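You operate a simulated robot arm through the tools that you are given. There is no shell and no other tool. Be economical: measure what you need, move in short steps, check, and stop when the job is done.

The job below is to be done with a simulated robot arm. You get a single attempt, and the scene is never put back.

## Task
Put things in order on the top of the repack table. At the end: the long white roller stands where the black red-lens sensor stood; the black red-lens sensor stands where the orange rolled strap stood; the yellow sensor stands where the long white roller stood; the orange rolled strap stands on top of the orange cable spool; whatever was shut is shut again. Leave all else as you found it, and nothing knocked over.

Only the result counts: the job must be done as asked and must still hold three seconds after the hand-in. Knocking over, shifting, dropping, spilling or breaking anything else fails it.

## Robot
A 6-joint arm with a two-finger parallel gripper, fixed in place. Base frame: the origin is at the foot of the arm, x ahead of it, y to its left, z up; the work surface is at about z = 85. Units: cm, degrees, N and s.
With the tool pointing down near the work surface it reaches from about 26 to 68 cm from the base axis. Its first joint turns from -66.0 to 66.0 degrees. Payload 2.9 kg.
The tool frame sits at the grasp point between the pads (the TCP): z along the fingers, y along the line on which they close. The tips reach 3 cm beyond it. Largest opening 11 cm; finger width 2, thickness 1; the body of the gripper, 4.8 by 11.2 cm, starts 5.5 cm behind the TCP.
Orientation is told as [roll, pitch, yaw] about the base's x, y, z axes, in that order, counted from this pose: with the fingers straight down and closing along the base's y, the tool's x points along the base's -x, its y along +y and its z along -z.

## Interface
- The arm moves only by the tool send_rows. Its argument "rows" is a list of rows, each a list of 7 numbers: the finger opening in cm, from 0 to 11, then the shift along the base's x, y, z in units of 40 mm (1.0 is 40 mm), then the turn, a rotation vector about the base's x, y, z in units of 4 degrees (1.0 is 4 degrees). In form: [[fingers, dx, dy, dz, ax, ay, az], ...]. A call has 1 to 20 rows; each row shifts and turns the commanded pose from where the row before left it. A call with a number of a shift or a turn outside -1 to 1 is refused whole. Rows are played at 5 a second. More than 5 cm and 8.6 degrees between two rows, or a gripper value outside its range, and nothing of the call is played. Where a pose cannot be reached the arm comes as near as it can. A force on the tool above 40 N (or 10 N above the force at the start of the call, whichever is more), or a blocked arm, ends the call early, and 0.2 s more pass. Each finger travels about 10.8 cm/s and halts on what it meets, pressing with about 44 N; the grip force reading is that of the motor and also rises with nothing between the fingers. The clock runs only during rows and for 0.2 s after the last one: add rows that do not move to give the fingers time. It gives the time, the measured TCP pose, the force on the tool (base axes), the opening and the grip force at its end, in the units of the frame above (readings bear some noise).
- Cameras (640 x 400 px; columns grow to the right, rows downward): "scene" is fixed at [7.71, 43.03, 138.72]; the picture's right is [-0.78, -0.62, 0.00], its down [-0.34, 0.43, -0.83] and it looks along [0.52, -0.65, -0.55] (base axes); focal length 352 px, centre (320, 200). "wrist" rides on the gripper at [-3.6, 0, -5.7] in the tool frame; the picture's right is [0.00, -1.00, 0.00], its down [0.97, 0.00, -0.24] and it looks along [0.24, 0.00, 0.97] (tool axes); focal length 218 px, centre (320, 200).
- grab_frame(camera): a new picture of that camera. It takes no simulated time.
- pixel_to_xyz(camera, pixels): for up to 12 pixels [column, row] of the newest picture of that camera ("zoom" is the newest enlarged one), the place [x, y, z] in the base frame of the surface seen there, good to about 0.2 cm. It takes no simulated time.
- zoom(camera, box): a new picture of the part [left, top, right, bottom] of that camera's present view, enlarged. It takes no simulated time.
- job_done(): hands the job in; it is judged then, once.

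Work in short steps. Measure before you move; look again where a grasp or a placing could have gone wrong, and mend it. You have 80 turns and 34 pictures in all, those below and enlarged ones among them. Open the gripper and draw the arm clear of the work before you hand the job in, unless the task says otherwise; then end with one line.

The tools are called after "Call:" by a JSON object that holds its "name" and its "arguments". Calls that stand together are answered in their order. send_rows: Moves the arm, as the interface text tells. Its arguments: {"type":"object","properties":{"rows":{"type":"array","items":{"type":"array","items":{"type":"number"}}}},"required":["rows"]} The other tools are called the same way: grab_frame (camera) takes a picture; pixel_to_xyz (camera, pixels) gives the place of the surface under pixels of a picture; zoom (camera, box) takes an enlarged picture of a part of a camera's view; job_done () hands the job in.

At the start:

```text
time_s: 0.0
position: [45.37, -13.1, 109.48]
tcp_rot: [0.0, 0.0, 0.0]
contact_force: [-0.4, -0.2, -0.6]
grip_width: 11.02
gripper_force: 0.2
```

scene: 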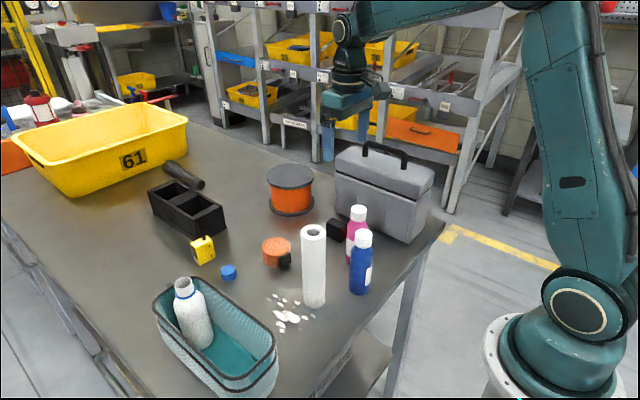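
wrist: 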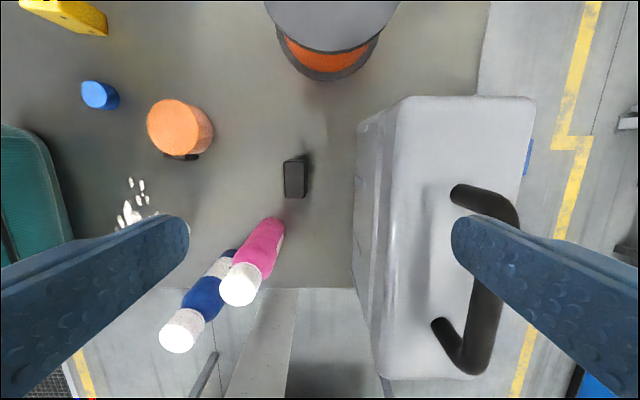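

The scene shows the white roller (313,265), orange strap (276,250), yellow sensor (202,249), spool (290,190), and a black box (336,229). I zoom in for details.

Call:
{"name": "zoom", "arguments": {"camera": "scene", "box": [140, 140, 460, 340]}}

Call:
{"name": "zoom", "arguments": {"camera": "wrist", "box": [0, 0, 400, 250]}}

```text
2.00 times, centred on (300, 240) of scene
```

zoom: 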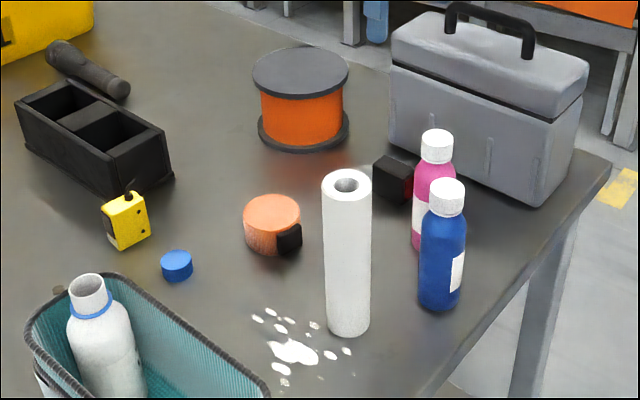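

```text
1.60 times, centred on (200, 125) of wrist
```

zoom: 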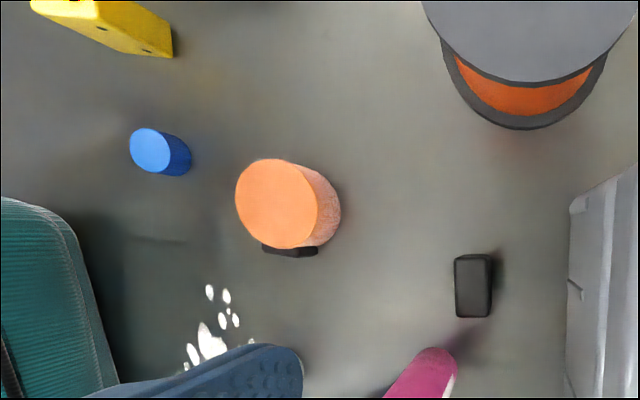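

Next I measure the key points in the scene view.

Call:
{"name": "pixel_to_xyz", "arguments": {"camera": "scene", "pixels": [[291, 167], [291, 178], [267, 172], [314, 172], [276, 243], [276, 257], [264, 243], [290, 243], [284, 260], [313, 225], [313, 302], [313, 270]]}}

Call:
{"name": "pixel_to_xyz", "arguments": {"camera": "scene", "pixels": [[332, 223], [339, 222], [344, 230], [344, 238], [330, 234], [195, 243], [204, 238], [210, 246], [196, 262], [212, 257], [358, 209], [364, 234]]}}

Call:
{"name": "pixel_to_xyz", "arguments": {"camera": "wrist", "pixels": [[286, 162], [304, 162], [286, 196], [304, 196], [172, 104], [152, 125], [198, 125], [172, 152], [30, 3], [105, 25], [105, 33], [60, 22]]}}

```text
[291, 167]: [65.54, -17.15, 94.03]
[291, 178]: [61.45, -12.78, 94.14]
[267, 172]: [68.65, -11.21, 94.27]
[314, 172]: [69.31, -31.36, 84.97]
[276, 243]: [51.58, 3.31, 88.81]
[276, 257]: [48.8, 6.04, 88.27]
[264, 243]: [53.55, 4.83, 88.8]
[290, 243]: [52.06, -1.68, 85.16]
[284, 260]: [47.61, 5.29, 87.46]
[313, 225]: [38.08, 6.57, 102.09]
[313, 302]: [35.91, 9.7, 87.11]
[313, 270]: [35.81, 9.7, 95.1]
```

```text
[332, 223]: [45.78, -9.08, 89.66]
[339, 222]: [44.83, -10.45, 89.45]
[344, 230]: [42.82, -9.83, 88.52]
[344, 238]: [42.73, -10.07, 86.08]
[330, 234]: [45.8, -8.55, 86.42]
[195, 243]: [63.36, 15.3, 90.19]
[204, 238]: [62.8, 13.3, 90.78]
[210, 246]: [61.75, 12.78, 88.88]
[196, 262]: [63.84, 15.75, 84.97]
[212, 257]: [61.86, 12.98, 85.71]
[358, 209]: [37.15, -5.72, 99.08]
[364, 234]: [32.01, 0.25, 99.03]
```

```text
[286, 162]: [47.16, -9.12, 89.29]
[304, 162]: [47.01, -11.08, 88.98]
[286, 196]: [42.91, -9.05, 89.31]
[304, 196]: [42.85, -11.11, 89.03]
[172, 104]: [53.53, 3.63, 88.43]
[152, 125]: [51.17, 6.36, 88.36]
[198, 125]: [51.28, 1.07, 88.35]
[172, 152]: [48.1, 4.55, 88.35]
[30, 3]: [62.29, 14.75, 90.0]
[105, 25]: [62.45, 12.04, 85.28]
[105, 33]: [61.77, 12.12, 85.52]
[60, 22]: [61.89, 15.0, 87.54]
```

I go to an overhead point at about (57,3,113) to see the items from above.

Call:
{"name": "send_rows", "arguments": {"rows": [[11, 0.5, 0.8, 0.3, 0, 0, 0], [11, 0.5, 0.8, 0.3, 0, 0, 0], [11, 0.5, 0.8, 0.3, 0, 0, 0], [11, 0.5, 0.8, 0, 0, 0, 0], [11, 0.5, 0.8, 0, 0, 0, 0], [11, 0, 0, 0, 0, 0, 0]]}}

Call:
{"name": "grab_frame", "arguments": {"camera": "wrist"}}

```text
time_s: 1.4
position: [55.38, 3.03, 112.95]
tcp_rot: [0.1, 0.0, 0.1]
contact_force: [0.7, 0.1, 1.1]
grip_width: 11.0
gripper_force: 0.0
```

```text
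29 pictures are left
```

wrist: 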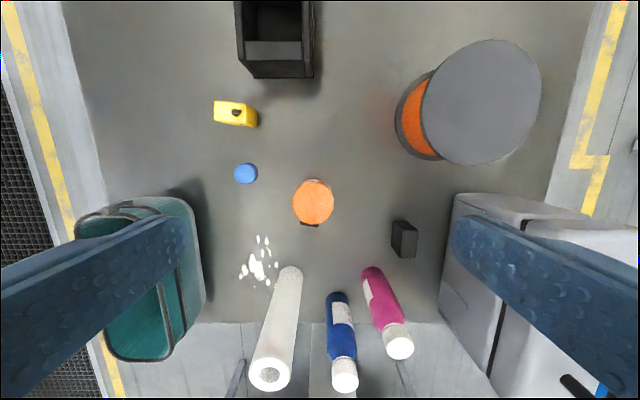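

Call:
{"name": "zoom", "arguments": {"camera": "wrist", "box": [190, 80, 430, 300]}}

Call:
{"name": "pixel_to_xyz", "arguments": {"camera": "wrist", "pixels": [[483, 42], [423, 103], [539, 103], [483, 163], [481, 103], [313, 181], [294, 202], [332, 202], [313, 221], [269, 361], [269, 391], [250, 373]]}}

Call:
{"name": "pixel_to_xyz", "arguments": {"camera": "wrist", "pixels": [[288, 373], [290, 268], [283, 290], [404, 220], [392, 221], [416, 221], [402, 236], [404, 255], [333, 295], [372, 268], [399, 345], [510, 210]]}}

Call:
{"name": "pixel_to_xyz", "arguments": {"camera": "wrist", "pixels": [[216, 103], [255, 103], [214, 120], [243, 124], [245, 108], [235, 112], [257, 120], [257, 110], [245, 124], [245, 164], [440, 300], [455, 230]]}}

```text
1.82 times, centred on (310, 190) of wrist
```

zoom: 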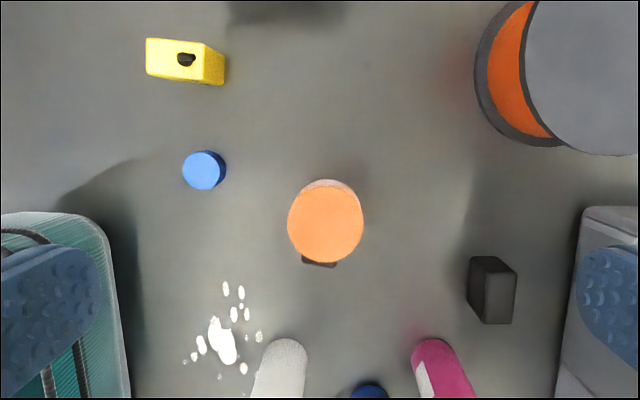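

```text
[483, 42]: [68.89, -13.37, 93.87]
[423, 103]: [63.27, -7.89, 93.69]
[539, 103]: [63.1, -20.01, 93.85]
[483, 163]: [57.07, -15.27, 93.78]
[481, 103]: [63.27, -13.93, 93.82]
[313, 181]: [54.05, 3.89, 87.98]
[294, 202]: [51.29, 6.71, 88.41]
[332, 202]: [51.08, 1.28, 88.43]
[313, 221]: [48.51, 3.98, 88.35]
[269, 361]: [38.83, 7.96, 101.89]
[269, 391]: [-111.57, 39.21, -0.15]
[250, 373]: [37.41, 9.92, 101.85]
```

```text
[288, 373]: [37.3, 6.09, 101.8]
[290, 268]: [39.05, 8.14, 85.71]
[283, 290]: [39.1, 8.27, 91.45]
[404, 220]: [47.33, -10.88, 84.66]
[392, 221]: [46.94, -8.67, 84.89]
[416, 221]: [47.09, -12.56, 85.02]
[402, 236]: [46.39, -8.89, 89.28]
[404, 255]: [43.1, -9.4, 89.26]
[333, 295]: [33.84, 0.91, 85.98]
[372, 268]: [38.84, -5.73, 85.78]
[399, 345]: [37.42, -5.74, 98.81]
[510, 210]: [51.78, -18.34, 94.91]
```

```text
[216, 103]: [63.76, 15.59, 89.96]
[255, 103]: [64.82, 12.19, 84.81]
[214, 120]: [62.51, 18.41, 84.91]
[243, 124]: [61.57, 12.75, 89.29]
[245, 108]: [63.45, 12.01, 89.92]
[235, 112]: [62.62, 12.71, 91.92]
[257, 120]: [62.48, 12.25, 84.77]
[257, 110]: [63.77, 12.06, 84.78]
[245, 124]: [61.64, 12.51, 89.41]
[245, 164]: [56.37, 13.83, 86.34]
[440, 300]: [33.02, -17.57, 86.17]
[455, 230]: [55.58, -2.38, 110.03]
```

Measured: strap centre (51.25,4.0), top 88.4; spool (63,-14), top 93.9; roller (37.3,8.0), top 101.9; black sensor (45,-10.1), top 89.3. I descend onto the strap in stages.

Call:
{"name": "send_rows", "arguments": {"rows": [[9, -0.5, 0.12, -0.5, 0, 0, 0], [9, -0.53, 0.12, -0.8, 0, 0, 0], [9, 0, 0, -0.9, 0, 0, 0], [9, 0, 0, -0.9, 0, 0, 0], [9, 0, 0, -0.9, 0, 0, 0], [9, 0, 0, -0.9, 0, 0, 0], [9, 0, 0, 0, 0, 0, 0]]}}

Call:
{"name": "grab_frame", "arguments": {"camera": "wrist"}}

```text
time_s: 3.0
position: [51.29, 3.85, 93.37]
tcp_rot: [0.0, 0.1, 0.0]
contact_force: [-0.8, -0.7, -0.4]
grip_width: 9.01
gripper_force: 0.0
```

```text
27 pictures are left
```

wrist: 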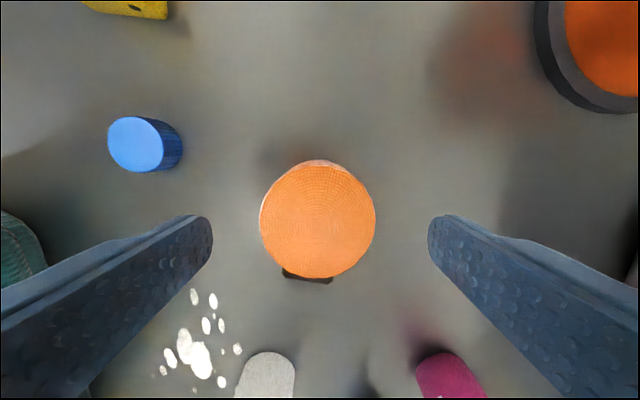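

The strap is centred between the fingers (317,219). I go down to z≈88.5 and close.

Call:
{"name": "send_rows", "arguments": {"rows": [[9, 0, 0.03, -0.6, 0, 0, 0], [9, 0, 0, -0.61, 0, 0, 0], [9, 0, 0, 0, 0, 0, 0], [7, 0, 0, 0, 0, 0, 0], [4.5, 0, 0, 0, 0, 0, 0], [4.5, 0, 0, 0, 0, 0, 0], [4.5, 0, 0, 0, 0, 0, 0]]}}

```text
time_s: 4.6
position: [51.36, 3.95, 88.51]
tcp_rot: [0.0, 0.0, 0.0]
contact_force: [0.4, 0.3, -0.2]
grip_width: 5.93
gripper_force: 43.1
```

Gripped at 5.9 cm. I lift and carry the strap over the spool.

Call:
{"name": "send_rows", "arguments": {"rows": [[4.5, 0, 0, 0.5, 0, 0, 0], [4.5, 0, 0, 0.9, 0, 0, 0], [4.5, 0, 0, 0.9, 0, 0, 0], [4.5, 0, 0, 0.9, 0, 0, 0], [4.5, 0.48, -0.75, 0, 0, 0, 0], [4.5, 0.48, -0.75, 0, 0, 0, 0], [4.5, 0.48, -0.75, 0, 0, 0, 0], [4.5, 0.48, -0.75, 0, 0, 0, 0], [4.5, 0.48, -0.75, 0, 0, 0, 0], [4.5, 0.5, -0.74, 0, 0, 0, 0], [4.5, 0, 0, 0, 0, 0, 0]]}}

Call:
{"name": "grab_frame", "arguments": {"camera": "wrist"}}

```text
time_s: 7.0
position: [62.82, -13.79, 101.4]
tcp_rot: [0.0, 0.0, 0.0]
contact_force: [-0.3, 0.2, -1.5]
grip_width: 5.95
gripper_force: 44.1
```

```text
26 pictures are left
```

wrist: 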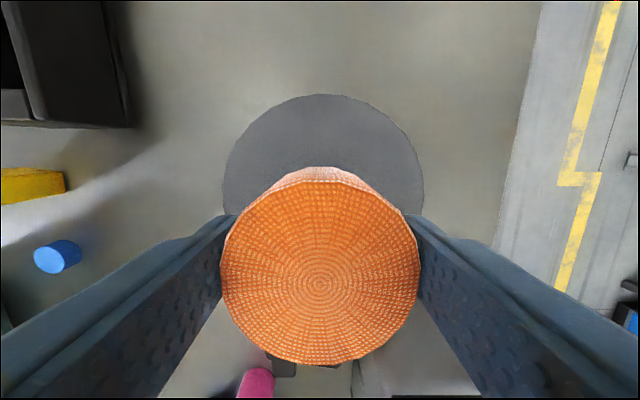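

The strap hangs straight over the spool disc. I lower to z≈97.5, then probe slightly.

Call:
{"name": "send_rows", "arguments": {"rows": [[4.5, 0.03, -0.04, -0.5, 0, 0, 0], [4.5, 0, 0, -0.46, 0, 0, 0], [4.5, 0, 0, -0.05, 0, 0, 0], [4.5, 0, 0, 0, 0, 0, 0]]}}

```text
time_s: 8.0
position: [62.86, -14.13, 97.48]
tcp_rot: [0.0, -0.3, 0.0]
contact_force: [-6.1, -0.6, 18.3]
grip_width: 5.99
gripper_force: 44.0
```

Contact (18 N up), so it is standing on the spool. I open slowly and rise straight up.

Call:
{"name": "send_rows", "arguments": {"rows": [[4.5, 0, 0, 0.03, 0, 0, 0], [6.5, 0, 0, 0, 0, 0, 0], [8, 0, 0, 0, 0, 0, 0], [8.5, 0, 0, 0, 0, 0, 0], [8.5, 0, 0, 0.5, 0, 0, 0], [8.5, 0, 0, 0.9, 0, 0, 0], [8.5, 0, 0, 0.9, 0, 0, 0], [8.5, 0, 0, 0.5, 0, 0, 0], [8.5, 0, 0, 0, 0, 0, 0]]}}

Call:
{"name": "grab_frame", "arguments": {"camera": "scene"}}

Call:
{"name": "grab_frame", "arguments": {"camera": "wrist"}}

```text
time_s: 10.0
position: [62.74, -14.03, 108.68]
tcp_rot: [0.1, 0.0, 0.0]
contact_force: [0.8, 0.1, -0.3]
grip_width: 8.49
gripper_force: 0.1
```

```text
25 pictures are left
```

scene: 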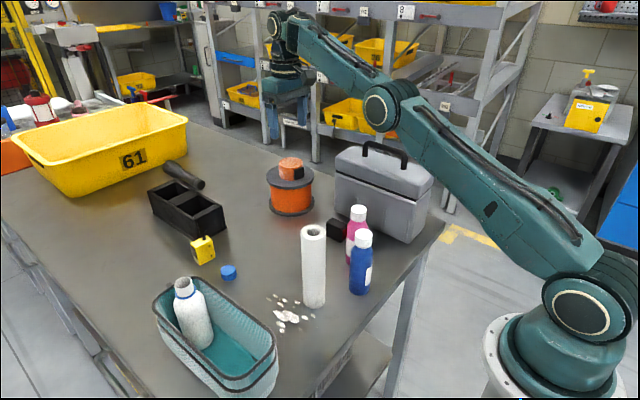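

```text
24 pictures are left
```

wrist: 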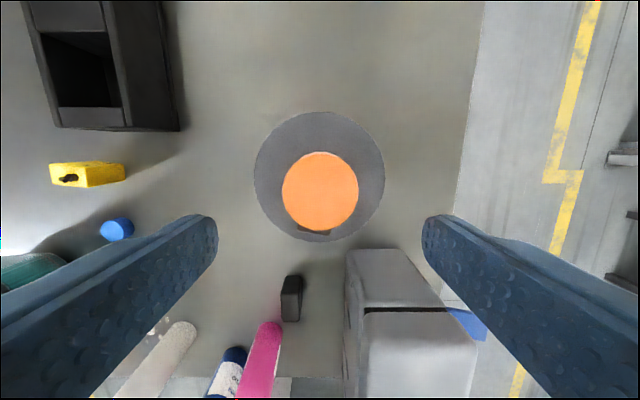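

The strap stands well on the spool. I measure the toolbox's near side for clearance around the black sensor, and re-measure the sensor.

Call:
{"name": "pixel_to_xyz", "arguments": {"camera": "wrist", "pixels": [[350, 262], [350, 300], [348, 340], [368, 330], [400, 255], [345, 330], [286, 280], [300, 280], [284, 318], [297, 318], [266, 328], [352, 390]]}}

Call:
{"name": "pixel_to_xyz", "arguments": {"camera": "scene", "pixels": [[338, 158], [425, 188], [415, 240], [336, 200], [385, 150], [400, 210], [360, 200], [405, 165], [336, 175], [420, 200]]}}

```text
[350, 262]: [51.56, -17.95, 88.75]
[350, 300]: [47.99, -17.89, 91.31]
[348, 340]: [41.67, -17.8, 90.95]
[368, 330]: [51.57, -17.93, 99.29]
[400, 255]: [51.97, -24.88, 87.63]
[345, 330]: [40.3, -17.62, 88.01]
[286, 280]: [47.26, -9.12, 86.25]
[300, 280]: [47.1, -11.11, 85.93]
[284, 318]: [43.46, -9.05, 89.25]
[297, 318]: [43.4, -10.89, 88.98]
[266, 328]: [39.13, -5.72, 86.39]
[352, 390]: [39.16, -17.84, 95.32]
```

```text
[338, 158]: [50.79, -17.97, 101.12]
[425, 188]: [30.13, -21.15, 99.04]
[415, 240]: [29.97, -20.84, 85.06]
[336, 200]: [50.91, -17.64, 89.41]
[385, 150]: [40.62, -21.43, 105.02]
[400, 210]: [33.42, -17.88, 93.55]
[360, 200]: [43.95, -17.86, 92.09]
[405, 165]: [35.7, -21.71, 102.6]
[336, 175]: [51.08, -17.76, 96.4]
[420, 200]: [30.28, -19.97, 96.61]
```

Toolbox wall is at y=-17.8, giving about 2 cm clearance for the gripper body. I move above the sensor at (45.0,-10.1), first in y, then x, then down.

Call:
{"name": "send_rows", "arguments": {"rows": [[6, -0.2, 0.9, 0, 0, 0, 0], [5, -0.8, 0.08, 0, 0, 0, 0], [5, -0.9, 0, 0, 0, 0, 0], [5, -0.9, 0, 0, 0, 0, 0], [5, -0.9, 0, 0, 0, 0, 0], [5, -0.735, 0, -0.3, 0, 0, 0], [5, 0, 0, -0.9, 0, 0, 0], [5, 0, 0, -0.9, 0, 0, 0], [5, 0, 0, -0.9, 0, 0, 0], [5, 0, 0, 0, 0, 0, 0]]}}

Call:
{"name": "grab_frame", "arguments": {"camera": "wrist"}}

```text
time_s: 12.2
position: [45.13, -10.27, 96.5]
tcp_rot: [0.1, 0.0, 0.0]
contact_force: [0.6, -0.2, -0.8]
grip_width: 5.01
gripper_force: 0.1
```

```text
23 pictures are left
```

wrist: 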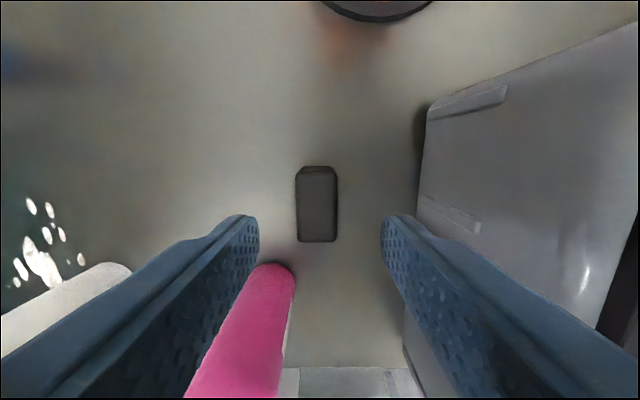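

The sensor (316,203) is aligned between the fingers. I lower to z≈88.5 and close.

Call:
{"name": "send_rows", "arguments": {"rows": [[5, 0, 0.04, -0.7, 0, 0, 0], [5, 0, 0, -0.7, 0, 0, 0], [5, 0, 0, -0.6, 0, 0, 0], [5, 0, 0, 0, 0, 0, 0], [3, 0, 0, 0, 0, 0, 0], [1, 0, 0, 0, 0, 0, 0], [1, 0, 0, 0, 0, 0, 0], [1, 0, 0, 0, 0, 0, 0]]}}

```text
time_s: 13.1
position: [45.5, -10.05, 89.32]
tcp_rot: [-0.1, -0.4, 0.0]
contact_force: [-1.5, -0.4, 14.6]
grip_width: 5.0
gripper_force: 0.1
stopped in row 4: the force on the tool passed its limit (the readings are from after the stop); the commanded pose is now the measured one
```

Stopped early with an upward force at z 89.3. I look before doing anything else.

Call:
{"name": "zoom", "arguments": {"camera": "scene", "box": [250, 100, 450, 300]}}

Call:
{"name": "grab_frame", "arguments": {"camera": "wrist"}}

```text
2.00 times, centred on (350, 200) of scene
```

zoom: 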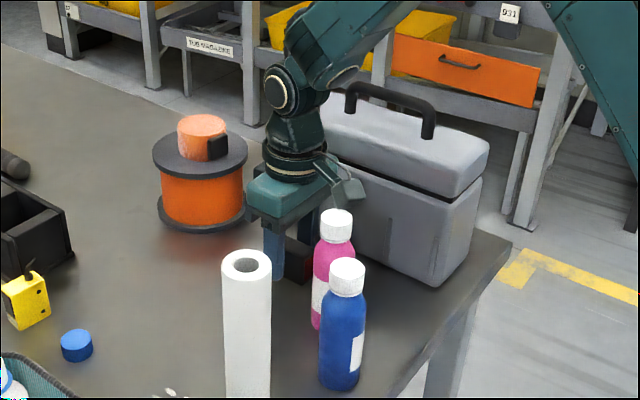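

```text
21 pictures are left
```

wrist: 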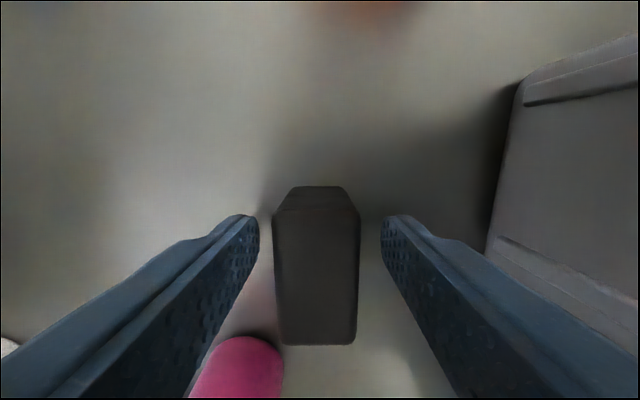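

A bracket on the gripper's base-facing side seems to be over the pink cap (zoom 347,190). I measure it.

Call:
{"name": "pixel_to_xyz", "arguments": {"camera": "zoom", "pixels": [[347, 190], [356, 182], [350, 203], [335, 165], [337, 215], [337, 235], [325, 160], [255, 195], [300, 215], [340, 196]]}}

```text
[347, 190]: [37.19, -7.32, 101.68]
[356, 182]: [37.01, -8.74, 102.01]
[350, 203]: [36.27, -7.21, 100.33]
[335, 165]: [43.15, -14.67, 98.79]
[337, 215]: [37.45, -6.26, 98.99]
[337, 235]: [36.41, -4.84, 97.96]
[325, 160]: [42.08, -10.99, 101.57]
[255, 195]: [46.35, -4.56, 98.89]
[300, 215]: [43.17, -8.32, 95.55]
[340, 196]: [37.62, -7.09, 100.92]
```

The bracket (bottom ≈z 99.5 at x 36–38) has touched the pink cap. I rise 0.5 cm off it and check the bottle.

Call:
{"name": "send_rows", "arguments": {"rows": [[5, 0, 0, 0.13, 0, 0, 0], [5, 0, 0, 0, 0, 0, 0]]}}

Call:
{"name": "zoom", "arguments": {"camera": "scene", "box": [300, 150, 420, 310]}}

```text
time_s: 13.7
position: [45.39, -9.98, 89.5]
tcp_rot: [-0.1, -0.3, 0.0]
contact_force: [-0.2, 0.6, -0.5]
grip_width: 5.02
gripper_force: 0.1
```

```text
2.50 times, centred on (360, 230) of scene
```

zoom: 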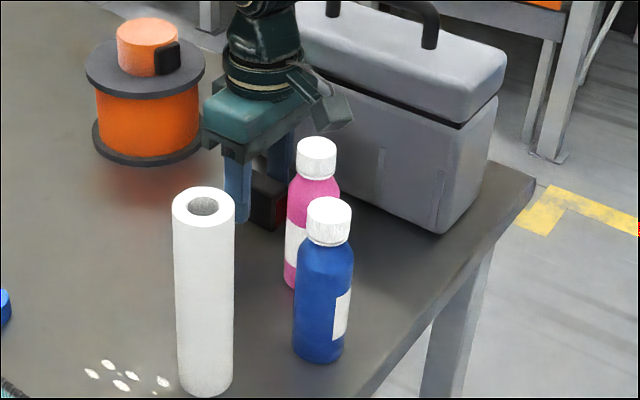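

The bottle is upright and unmoved, and force is back to zero. Fingers still overlap the sensor by ~2.8 cm, so I close here and lift.

Call:
{"name": "send_rows", "arguments": {"rows": [[5, 0, 0, 0.03, 0, 0, 0], [3, 0, 0, 0, 0, 0, 0], [1, 0, 0, 0, 0, 0, 0], [1, 0, 0, 0, 0, 0, 0], [1, 0, 0, 0, 0, 0, 0]]}}

```text
time_s: 14.9
position: [45.43, -9.95, 89.76]
tcp_rot: [-0.1, -0.3, 0.0]
contact_force: [-0.2, 0.3, 0.5]
grip_width: 2.51
gripper_force: 44.8
```

Gripped at 2.5 cm. I lift and carry it to over the strap's old place (51.25,4.0).

Call:
{"name": "send_rows", "arguments": {"rows": [[1, 0, 0, 0.5, 0, 0, 0], [1, 0, 0, 0.9, 0, 0, 0], [1, 0, 0, 0.9, 0, 0, 0], [1, 0.3, 0.7, 0.4, 0, 0, 0], [1, 0.35, 0.7, 0, 0, 0, 0], [1, 0.3, 0.7, 0, 0, 0, 0], [1, 0.3, 0.7, 0, 0, 0, 0], [1, 0.3, 0.69, 0, 0, 0, 0], [1, 0, 0, -0.8, 0, 0, 0], [1, 0, 0, -0.9, 0, 0, 0], [1, 0, 0, -0.6, 0, 0, 0], [1, 0, 0, 0, 0, 0, 0]]}}

Call:
{"name": "grab_frame", "arguments": {"camera": "wrist"}}

```text
time_s: 17.5
position: [51.53, 3.86, 91.32]
tcp_rot: [-0.1, -0.4, 0.1]
contact_force: [-0.5, 0.3, -0.7]
grip_width: 2.52
gripper_force: 44.0
```

```text
19 pictures are left
```

wrist: 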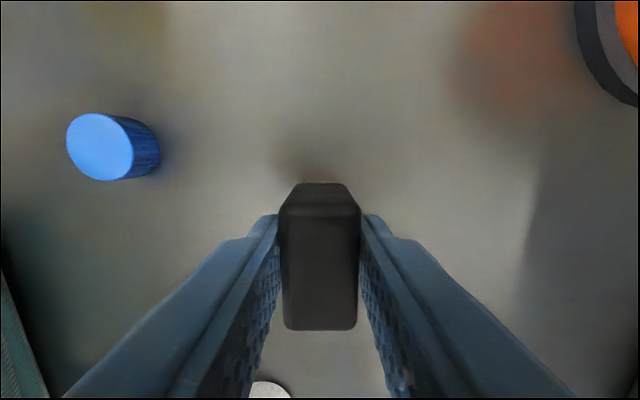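

Held straight. I lower the remaining 1.55 cm to the table.

Call:
{"name": "send_rows", "arguments": {"rows": [[1, 0.03, 0.03, -0.2, 0, 0, 0], [1, 0, 0, -0.18, 0, 0, 0], [1, 0, 0, -0.03, 0, 0, 0], [1, 0, 0, 0, 0, 0, 0]]}}

```text
time_s: 18.5
position: [51.75, 4.0, 89.78]
tcp_rot: [-0.1, -0.3, -0.1]
contact_force: [-0.1, 1.1, 4.9]
grip_width: 2.51
gripper_force: 44.0
```

Light contact (4.9 N), so it rests on the table. I release, then rise straight up.

Call:
{"name": "send_rows", "arguments": {"rows": [[2.8, 0, 0, 0, 0, 0, 0], [4, 0, 0, 0, 0, 0, 0], [5.5, 0, 0, 0, 0, 0, 0], [5.5, 0, 0, 0.5, 0, 0, 0], [5.5, 0, 0, 0.9, 0, 0, 0], [5.5, 0, 0, 0.9, 0, 0, 0], [5.5, 0, 0, 0.9, 0, 0, 0], [5.5, 0, 0, 0.9, 0, 0, 0], [5.5, 0, 0, 0.9, 0, 0, 0], [5.5, 0, 0, 0, 0, 0, 0]]}}

Call:
{"name": "grab_frame", "arguments": {"camera": "wrist"}}

```text
time_s: 20.7
position: [51.71, 4.09, 109.69]
tcp_rot: [-0.2, -0.3, 0.0]
contact_force: [-0.2, -0.5, 0.4]
grip_width: 5.51
gripper_force: 0.0
```

```text
18 pictures are left
```

wrist: 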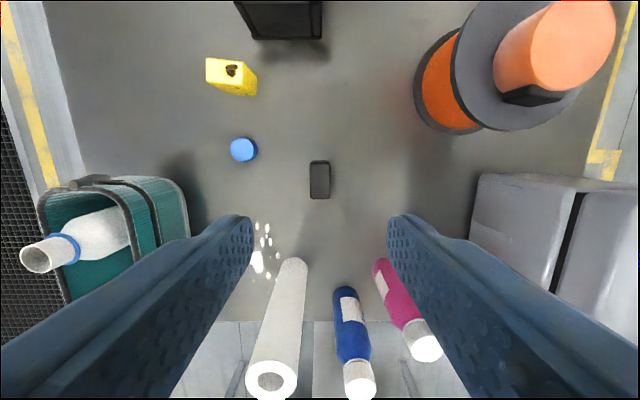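

The sensor stands upright. Verify its position and the roller's top centre.

Call:
{"name": "pixel_to_xyz", "arguments": {"camera": "wrist", "pixels": [[312, 166], [328, 166], [312, 196], [328, 196], [320, 180], [270, 364], [250, 382], [293, 382], [270, 396]]}}

Call:
{"name": "send_rows", "arguments": {"rows": [[8, -0.7, 0.2, 0, 0, 0.07, 0], [8, -0.75, 0.2, 0, 0, 0, 0], [8, -0.75, 0.2, 0, 0, 0, 0], [8, -0.7, 0.2, 0, 0, 0, 0], [8, -0.7, 0.18, 0, 0, 0, 0], [8, 0, 0, 0, 0, 0, 0]]}}

Call:
{"name": "grab_frame", "arguments": {"camera": "wrist"}}

```text
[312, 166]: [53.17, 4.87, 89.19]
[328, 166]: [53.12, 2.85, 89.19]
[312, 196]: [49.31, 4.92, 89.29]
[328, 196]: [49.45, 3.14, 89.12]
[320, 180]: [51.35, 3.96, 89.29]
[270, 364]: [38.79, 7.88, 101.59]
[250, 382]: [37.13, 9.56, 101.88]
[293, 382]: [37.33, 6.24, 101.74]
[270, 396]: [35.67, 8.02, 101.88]
```

```text
time_s: 22.1
position: [37.29, 8.01, 109.83]
tcp_rot: [-0.1, 0.0, 0.1]
contact_force: [0.4, 0.1, -0.3]
grip_width: 7.99
gripper_force: 0.0
```

```text
17 pictures are left
```

wrist: 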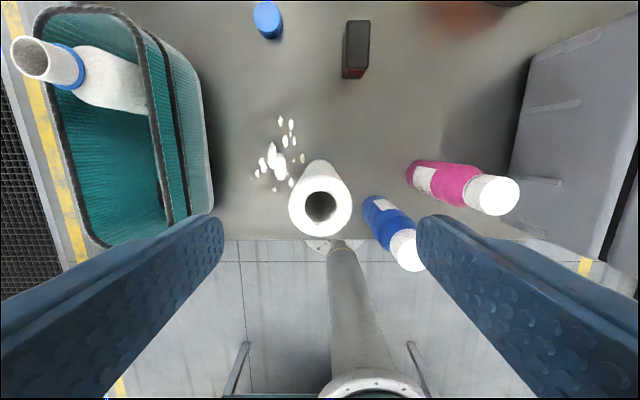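

The roller top (320,205) is centred between the fingers. I descend to z≈98.5 with opening 7 and close.

Call:
{"name": "send_rows", "arguments": {"rows": [[7, 0, 0, -0.7, 0, 0, 0], [7, 0, 0, -0.75, 0, 0, 0], [7, 0, 0, -0.75, 0, 0, 0], [7, 0, 0, -0.63, 0, 0, 0], [7, 0, 0, 0, 0, 0, 0], [5, 0, 0, 0, 0, 0, 0], [3, 0, 0, 0, 0, 0, 0], [3, 0, 0, 0, 0, 0, 0], [3, 0, 0, 0, 0, 0, 0]]}}

```text
time_s: 24.1
position: [37.21, 7.99, 98.36]
tcp_rot: [-0.1, 0.0, 0.0]
contact_force: [-0.1, -0.3, -0.5]
grip_width: 4.17
gripper_force: 43.8
```

Gripped (4.2 cm). I lift 10 cm, move in x to 45 then in y to -10.1, staying clear of the bottles and sensor.

Call:
{"name": "send_rows", "arguments": {"rows": [[3, 0, 0, 0.4, 0, 0, 0], [3, 0, 0, 0.7, 0, 0, 0], [3, 0, 0, 0.7, 0, 0, 0], [3, 0, 0, 0.7, 0, 0, 0], [3, 0.5, 0, 0, 0, 0, 0], [3, 0.7, 0, 0, 0, 0, 0], [3, 0.72, 0, 0, 0, 0, 0], [3, 0, -0.6, 0, 0, 0, 0], [3, 0, -0.8, 0, 0, 0, 0], [3, 0, -0.8, 0, 0, 0, 0], [3, 0, -0.8, 0, 0, 0, 0], [3, 0, -0.8, 0, 0, 0, 0], [3, 0, -0.7, 0, 0, 0, 0], [3, 0, 0, 0, 0, 0, 0]]}}

Call:
{"name": "grab_frame", "arguments": {"camera": "scene"}}

```text
time_s: 27.1
position: [44.94, -10.16, 108.46]
tcp_rot: [-0.1, 0.0, 0.0]
contact_force: [-0.6, 0.1, -3.1]
grip_width: 4.15
gripper_force: 44.4
```

```text
16 pictures are left
```

scene: 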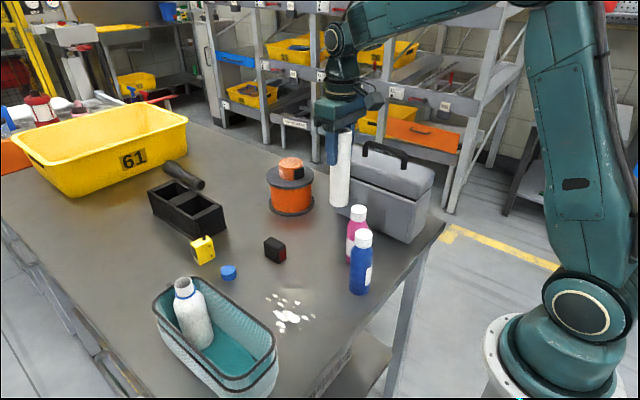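

The roller hangs vertically over the target. I lower it to just above the table, then touch.

Call:
{"name": "send_rows", "arguments": {"rows": [[3, 0.01, 0.01, -0.5, 0, 0, 0], [3, 0, 0, -0.7, 0, 0, 0], [3, 0, 0, -0.7, 0, 0, 0], [3, 0, 0, -0.4, 0, 0, 0], [3, 0, 0, -0.17, 0, 0, 0], [3, 0, 0, -0.05, 0, 0, 0], [3, 0, 0, 0, 0, 0, 0]]}}

```text
time_s: 28.7
position: [45.12, -9.99, 98.39]
tcp_rot: [-0.2, 0.0, 0.0]
contact_force: [-2.4, -0.1, 4.3]
grip_width: 4.15
gripper_force: 44.6
```

Contact at the same height it was picked at (4 N). I release gently and go straight up.

Call:
{"name": "send_rows", "arguments": {"rows": [[4.6, 0, 0, 0, 0, 0, 0], [6, 0, 0, 0, 0, 0, 0], [7, 0, 0, 0, 0, 0, 0], [7, 0, 0, 0, 0, 0, 0], [7, 0, 0, 0.5, 0, 0, 0], [7, 0, 0, 0.8, 0, 0, 0], [7, 0, 0, 0.8, 0, 0, 0], [7, 0, 0, 0.7, 0, 0, 0], [7, 0, 0, 0, 0, 0, 0]]}}

Call:
{"name": "grab_frame", "arguments": {"camera": "scene"}}

```text
time_s: 30.7
position: [45.1, -10.15, 109.53]
tcp_rot: [-0.1, 0.0, 0.0]
contact_force: [-0.6, 0.8, -0.1]
grip_width: 7.02
gripper_force: 0.0
```

```text
15 pictures are left
```

scene: 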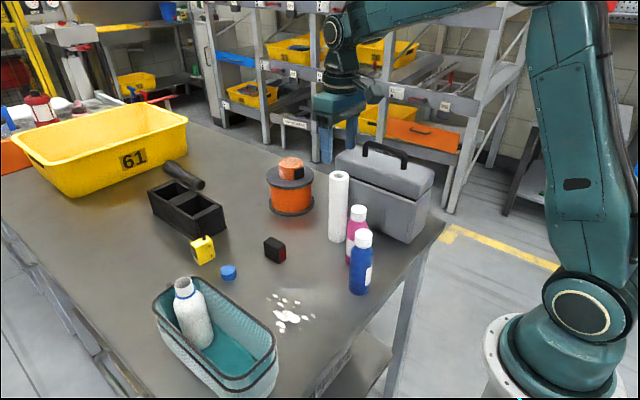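

The roller stands upright. Next I move above the yellow sensor at (62.7,14.1) and look.

Call:
{"name": "send_rows", "arguments": {"rows": [[7, 0.4, 0.87, 0, 0, 0, 0], [7, 0.66, 0.87, 0, 0, 0, 0], [7, 0.66, 0.87, 0, 0, 0, 0], [7, 0.66, 0.87, 0, 0, 0, 0], [7, 0.66, 0.87, 0, 0, 0, 0], [7, 0.66, 0.86, 0, 0, 0, 0], [7, 0.7, 0.85, 0, 0, 0, 0], [7, 0, 0, -0.8, 0, 0, 0], [7, 0, 0, -0.8, 0, 0, 0], [7, 0, 0, -0.5, 0, 0, 0], [7, 0, 0, 0, 0, 0, 0]]}}

Call:
{"name": "grab_frame", "arguments": {"camera": "wrist"}}

Call:
{"name": "zoom", "arguments": {"camera": "scene", "box": [140, 140, 300, 290]}}

```text
time_s: 33.1
position: [62.17, 14.24, 100.89]
tcp_rot: [-0.2, 0.0, 0.0]
contact_force: [-0.4, -0.3, 0.3]
grip_width: 7.0
gripper_force: 0.1
out of reach, approached as far as the arm can: row 7
```

```text
14 pictures are left
```

wrist: 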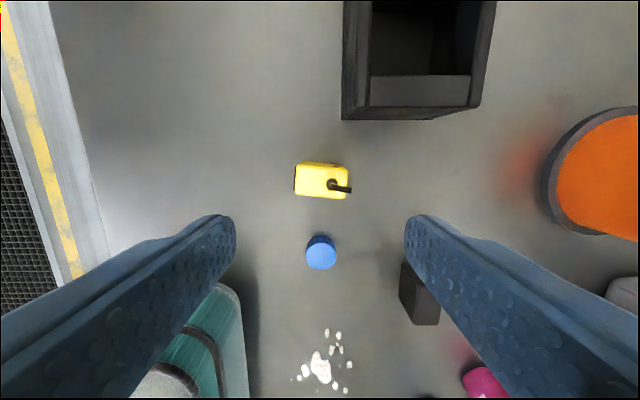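

```text
2.67 times, centred on (220, 215) of scene
```

zoom: 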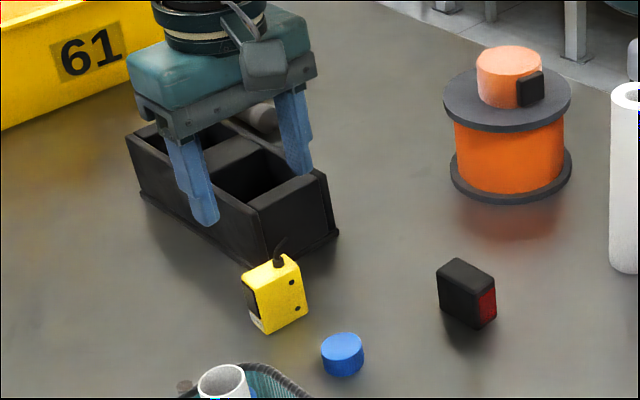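

I measure the yellow sensor's corners, and the black tray nearby.

Call:
{"name": "pixel_to_xyz", "arguments": {"camera": "wrist", "pixels": [[297, 167], [345, 172], [346, 196], [297, 192], [320, 168], [320, 194], [299, 180], [331, 183], [348, 188], [345, 110], [425, 116], [320, 181]]}}

Call:
{"name": "zoom", "arguments": {"camera": "wrist", "box": [260, 140, 380, 220]}}

```text
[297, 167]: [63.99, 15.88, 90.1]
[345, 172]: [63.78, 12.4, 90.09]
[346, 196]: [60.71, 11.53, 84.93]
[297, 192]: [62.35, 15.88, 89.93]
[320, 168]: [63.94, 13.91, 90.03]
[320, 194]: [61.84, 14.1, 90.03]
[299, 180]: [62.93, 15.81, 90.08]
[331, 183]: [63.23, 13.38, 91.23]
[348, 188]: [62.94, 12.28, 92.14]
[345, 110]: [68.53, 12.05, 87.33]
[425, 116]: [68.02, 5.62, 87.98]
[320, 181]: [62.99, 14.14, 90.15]
```

```text
5.00 times, centred on (320, 180) of wrist
```

zoom: 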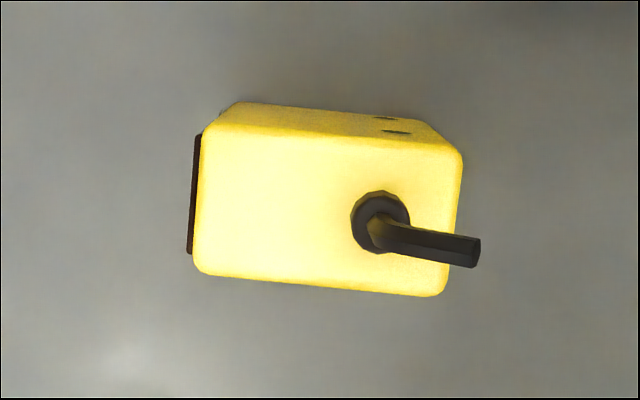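

The yellow sensor is ~2.1×3.8 cm, centre (62.9,14.1), yaw about -6°, with a cable stub over its -y end, so I should grip across x. I check the basket and bottle positions to choose which way the bracket points at the drop place.

Call:
{"name": "pixel_to_xyz", "arguments": {"camera": "scene", "pixels": [[184, 281], [190, 290], [277, 345], [240, 315], [205, 282], [156, 293], [366, 232], [358, 247], [357, 206], [371, 240], [290, 315], [358, 215]]}}

```text
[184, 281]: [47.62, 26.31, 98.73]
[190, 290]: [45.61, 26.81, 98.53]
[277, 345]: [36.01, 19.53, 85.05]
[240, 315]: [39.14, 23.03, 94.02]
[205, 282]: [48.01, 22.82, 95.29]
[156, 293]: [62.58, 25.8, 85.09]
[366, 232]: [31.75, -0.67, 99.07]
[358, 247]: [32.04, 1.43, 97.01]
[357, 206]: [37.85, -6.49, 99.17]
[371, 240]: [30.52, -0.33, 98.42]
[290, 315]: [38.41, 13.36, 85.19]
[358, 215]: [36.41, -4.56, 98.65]
```

The +y side is free there (basket rim z≤95), so I turn the gripper to yaw -96°, with the bracket pointing to +y. I turn at the present height.

Call:
{"name": "send_rows", "arguments": {"rows": [[6, 0, 0, 0, 0, 0, -1], [6, 0, 0, 0, 0, 0, -1], [6, 0, 0, 0, 0, 0, -1], [6, 0, 0, 0, 0, 0, -1], [6, 0, 0, 0, 0, 0, -1], [6, 0, 0, 0, 0, 0, -1], [6, 0, 0, 0, 0, 0, -1], [6, 0, 0, 0, 0, 0, -1], [6, 0, 0, 0, 0, 0, -1], [6, 0, 0, 0, 0, 0, -1], [6, 0, 0, 0, 0, 0, -1], [6, 0, 0, 0, 0, 0, -1], [6, 0, 0, 0, 0, 0, -1], [6, 0, 0, 0, 0, 0, -1], [6, 0, 0, 0, 0, 0, -1], [6, 0, 0, 0, 0, 0, -1], [6, 0, 0, 0, 0, 0, -1], [6, 0, 0, 0, 0, 0, -1], [6, 0, 0, 0, 0, 0, -1], [6, 0, 0, 0, 0, 0, -1]]}}

Call:
{"name": "send_rows", "arguments": {"rows": [[6, 0.1, 0, 0, 0, 0, -1], [6, 0.08, -0.03, 0, 0, 0, -1], [5.5, 0, 0, -0.3, 0, 0, -1], [5.5, 0, 0, -0.5, 0, 0, -1], [5.5, 0, 0, 0, 0, 0, 0]]}}

Call:
{"name": "grab_frame", "arguments": {"camera": "wrist"}}

```text
time_s: 37.3
position: [62.11, 14.11, 100.93]
tcp_rot: [-0.1, -0.1, -80.0]
contact_force: [-0.1, -0.5, 0.2]
grip_width: 6.0
gripper_force: 0.1
```

```text
time_s: 38.5
position: [62.89, 13.87, 97.71]
tcp_rot: [-0.1, 0.0, -95.9]
contact_force: [0.0, 0.3, -0.4]
grip_width: 5.49
gripper_force: 0.1
```

```text
11 pictures are left
```

wrist: 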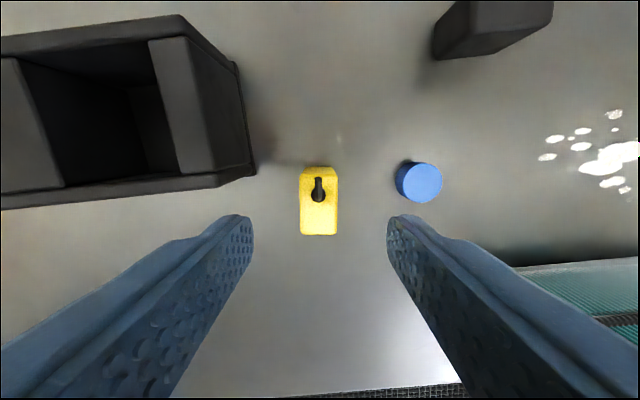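

Aligned: the sensor is at (319,203) between the fingers, with the blue cap outside the right finger. I narrow to 4.8 and descend to z≈90.

Call:
{"name": "send_rows", "arguments": {"rows": [[4.8, 0, 0.05, -0.5, 0, 0, 0], [4.8, 0, 0, -0.5, 0, 0, 0], [4.8, 0, 0, -0.5, 0, 0, 0], [4.8, 0, 0, -0.43, 0, 0, 0], [4.8, 0, 0, 0, 0, 0, 0]]}}

Call:
{"name": "grab_frame", "arguments": {"camera": "wrist"}}

```text
time_s: 39.7
position: [62.8, 14.22, 89.71]
tcp_rot: [-0.1, -0.1, -96.0]
contact_force: [-0.4, -1.1, -0.9]
grip_width: 4.79
gripper_force: 0.1
```

```text
10 pictures are left
```

wrist: 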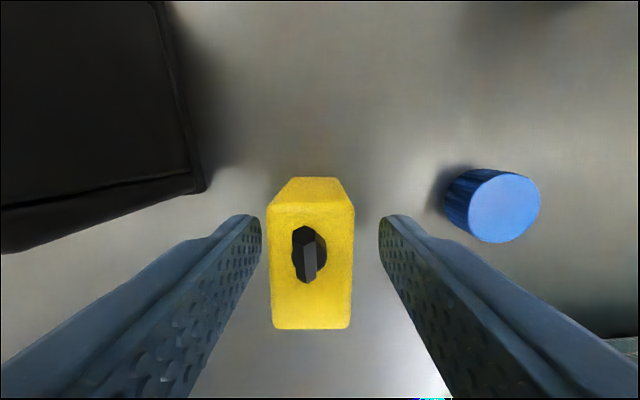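

Centred. I measure its centre relative to the TCP and close.

Call:
{"name": "pixel_to_xyz", "arguments": {"camera": "wrist", "pixels": [[290, 209], [335, 209], [290, 324], [335, 324], [271, 265], [350, 265]]}}

Call:
{"name": "send_rows", "arguments": {"rows": [[3, 0, 0, 0, 0, 0, 0], [1, 0, 0, 0, 0, 0, 0], [1, 0, 0, 0, 0, 0, 0], [1, 0, 0, 0, 0, 0, 0]]}}

```text
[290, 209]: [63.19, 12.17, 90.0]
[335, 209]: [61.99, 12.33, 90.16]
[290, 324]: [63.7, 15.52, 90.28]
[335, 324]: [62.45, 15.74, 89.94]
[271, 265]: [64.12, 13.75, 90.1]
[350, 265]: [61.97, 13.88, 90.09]
```

```text
time_s: 40.7
position: [62.82, 14.09, 89.75]
tcp_rot: [-0.1, 0.0, -96.1]
contact_force: [0.2, 0.0, -0.4]
grip_width: 2.3
gripper_force: 44.8
```

Gripped at 2.3 cm. I lift and carry to above (37.3,8.1).

Call:
{"name": "send_rows", "arguments": {"rows": [[1, 0, 0, 0.4, 0, 0, 0], [1, 0, 0, 0.8, 0, 0, 0], [1, 0, 0, 0.8, 0, 0, 0], [1, 0, 0, 0.6, 0, 0, 0], [1, -0.6, -0.1, 0, 0, 0, 0], [1, -0.83, -0.2, 0, 0, 0, 0], [1, -0.83, -0.2, 0, 0, 0, 0], [1, -0.83, -0.2, 0, 0, 0, 0], [1, -0.83, -0.2, 0, 0, 0, 0], [1, -0.83, -0.2, 0, 0, 0, 0], [1, -0.83, -0.2, 0, 0, 0, 0], [1, -0.8, -0.2, 0, 0, 0, 0], [1, 0, 0, 0, 0, 0, 0]]}}

Call:
{"name": "grab_frame", "arguments": {"camera": "scene"}}

```text
time_s: 43.5
position: [37.39, 8.19, 100.43]
tcp_rot: [0.1, 0.0, -96.0]
contact_force: [-0.1, -0.8, -1.3]
grip_width: 2.3
gripper_force: 44.2
```

```text
9 pictures are left
```

scene: 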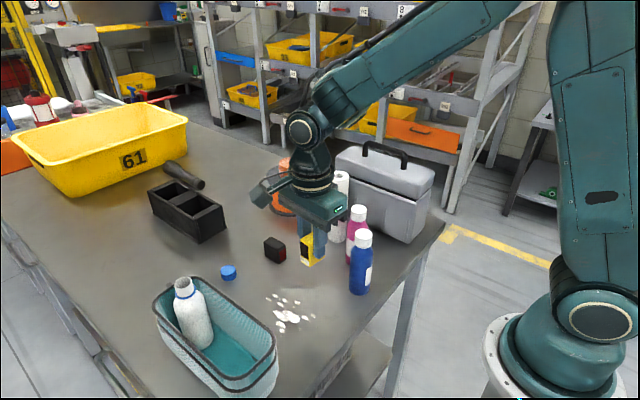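

Path clear, the sensor hangs upright. I lower to the table.

Call:
{"name": "send_rows", "arguments": {"rows": [[1, -0.02, -0.02, -0.5, 0, 0, 0], [1, 0, 0, -0.7, 0, 0, 0], [1, 0, 0, -0.7, 0, 0, 0], [1, 0, 0, -0.5, 0, 0, 0], [1, 0, 0, -0.2, 0, 0, 0], [1, 0, 0, -0.05, 0, 0, 0], [1, 0, 0, 0, 0, 0, 0]]}}

```text
time_s: 45.1
position: [37.36, 8.21, 89.84]
tcp_rot: [-0.1, 0.0, -96.0]
contact_force: [-1.7, 0.0, 11.4]
grip_width: 2.3
gripper_force: 43.8
```

Contact (11 N) at the pick height, so it is on the table. I release and rise.

Call:
{"name": "send_rows", "arguments": {"rows": [[1, 0, 0, 0.02, 0, 0, 0], [2.8, 0, 0, 0, 0, 0, 0], [4, 0, 0, 0, 0, 0, 0], [4.8, 0, 0, 0, 0, 0, 0], [4.8, 0, 0, 0.5, 0, 0, 0], [4.8, 0, 0, 0.8, 0, 0, 0], [4.8, 0, 0, 0.8, 0, 0, 0], [4.8, 0, 0, 0.8, 0, 0, 0], [4.8, 0, 0, 0.8, 0, 0, 0], [4.8, 0, 0, 0.8, 0, 0, 0], [4.8, 0, 0, 0, 0, 0, 0]]}}

Call:
{"name": "grab_frame", "arguments": {"camera": "wrist"}}

Call:
{"name": "zoom", "arguments": {"camera": "scene", "box": [140, 140, 460, 340]}}

```text
time_s: 47.5
position: [37.28, 7.99, 107.83]
tcp_rot: [-0.1, 0.0, -96.0]
contact_force: [0.0, 0.6, -0.5]
grip_width: 4.79
gripper_force: 0.0
```

```text
8 pictures are left
```

wrist: 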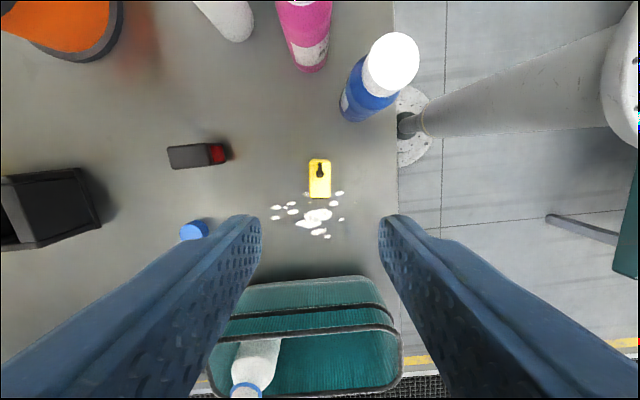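

```text
2.00 times, centred on (300, 240) of scene
```

zoom: 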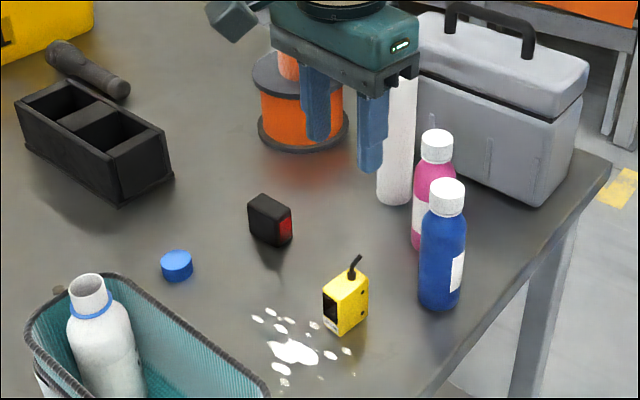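

All upright. I verify the yellow sensor's place and the roller's base.

Call:
{"name": "pixel_to_xyz", "arguments": {"camera": "wrist", "pixels": [[311, 164], [329, 164], [312, 195], [328, 195], [320, 185], [237, 38]]}}

Call:
{"name": "pixel_to_xyz", "arguments": {"camera": "zoom", "pixels": [[395, 190], [380, 180], [409, 180], [437, 135], [446, 183]]}}

```text
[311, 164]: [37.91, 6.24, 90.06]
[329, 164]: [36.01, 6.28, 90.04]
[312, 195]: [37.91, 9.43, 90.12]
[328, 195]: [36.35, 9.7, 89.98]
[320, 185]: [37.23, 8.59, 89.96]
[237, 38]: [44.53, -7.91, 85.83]
```

```text
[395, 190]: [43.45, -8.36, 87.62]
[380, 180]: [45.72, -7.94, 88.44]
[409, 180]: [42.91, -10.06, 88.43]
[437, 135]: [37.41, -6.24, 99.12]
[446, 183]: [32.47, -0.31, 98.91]
```

All items are within a few millimetres of their targets: yellow (37.1,8.0), roller (≈44.8,-10), black sensor (51.3,4.0). I open fully and draw the arm up clear.

Call:
{"name": "send_rows", "arguments": {"rows": [[8, 0, 0, 0.8, 0, 0, 0], [11, 0.3, 0, 0.8, 0, 0, 0], [11, 0.3, 0, 0.5, 0, 0, 0], [11, 0, 0, 0, 0, 0, 0], [11, 0, 0, 0, 0, 0, 0]]}}

Call:
{"name": "grab_frame", "arguments": {"camera": "scene"}}

```text
time_s: 48.7
position: [39.77, 8.08, 116.19]
tcp_rot: [-0.1, 0.0, -96.0]
contact_force: [-0.6, -0.2, 1.0]
grip_width: 10.97
gripper_force: 0.1
```

```text
6 pictures are left
```

scene: 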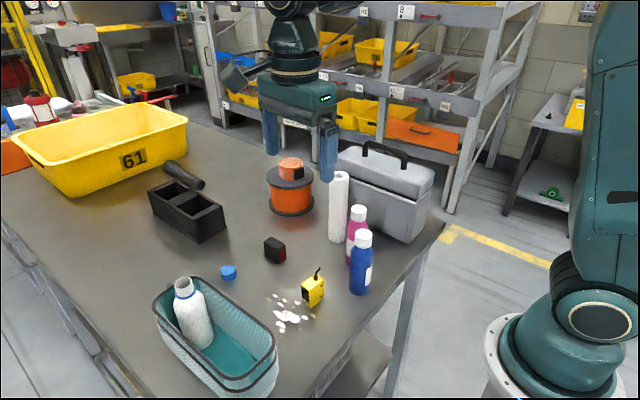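

The final picture shows everything upright and in place, with the arm clear, so I hand in.

Call:
{"name": "job_done", "arguments": {}}

```text
The job is handed in.
```

The roller, black sensor, yellow sensor and strap all stand where you asked. The gripper briefly touched the pink bottle's cap, but the bottle stayed upright and in place. I opened nothing, and the toolbox is still shut.
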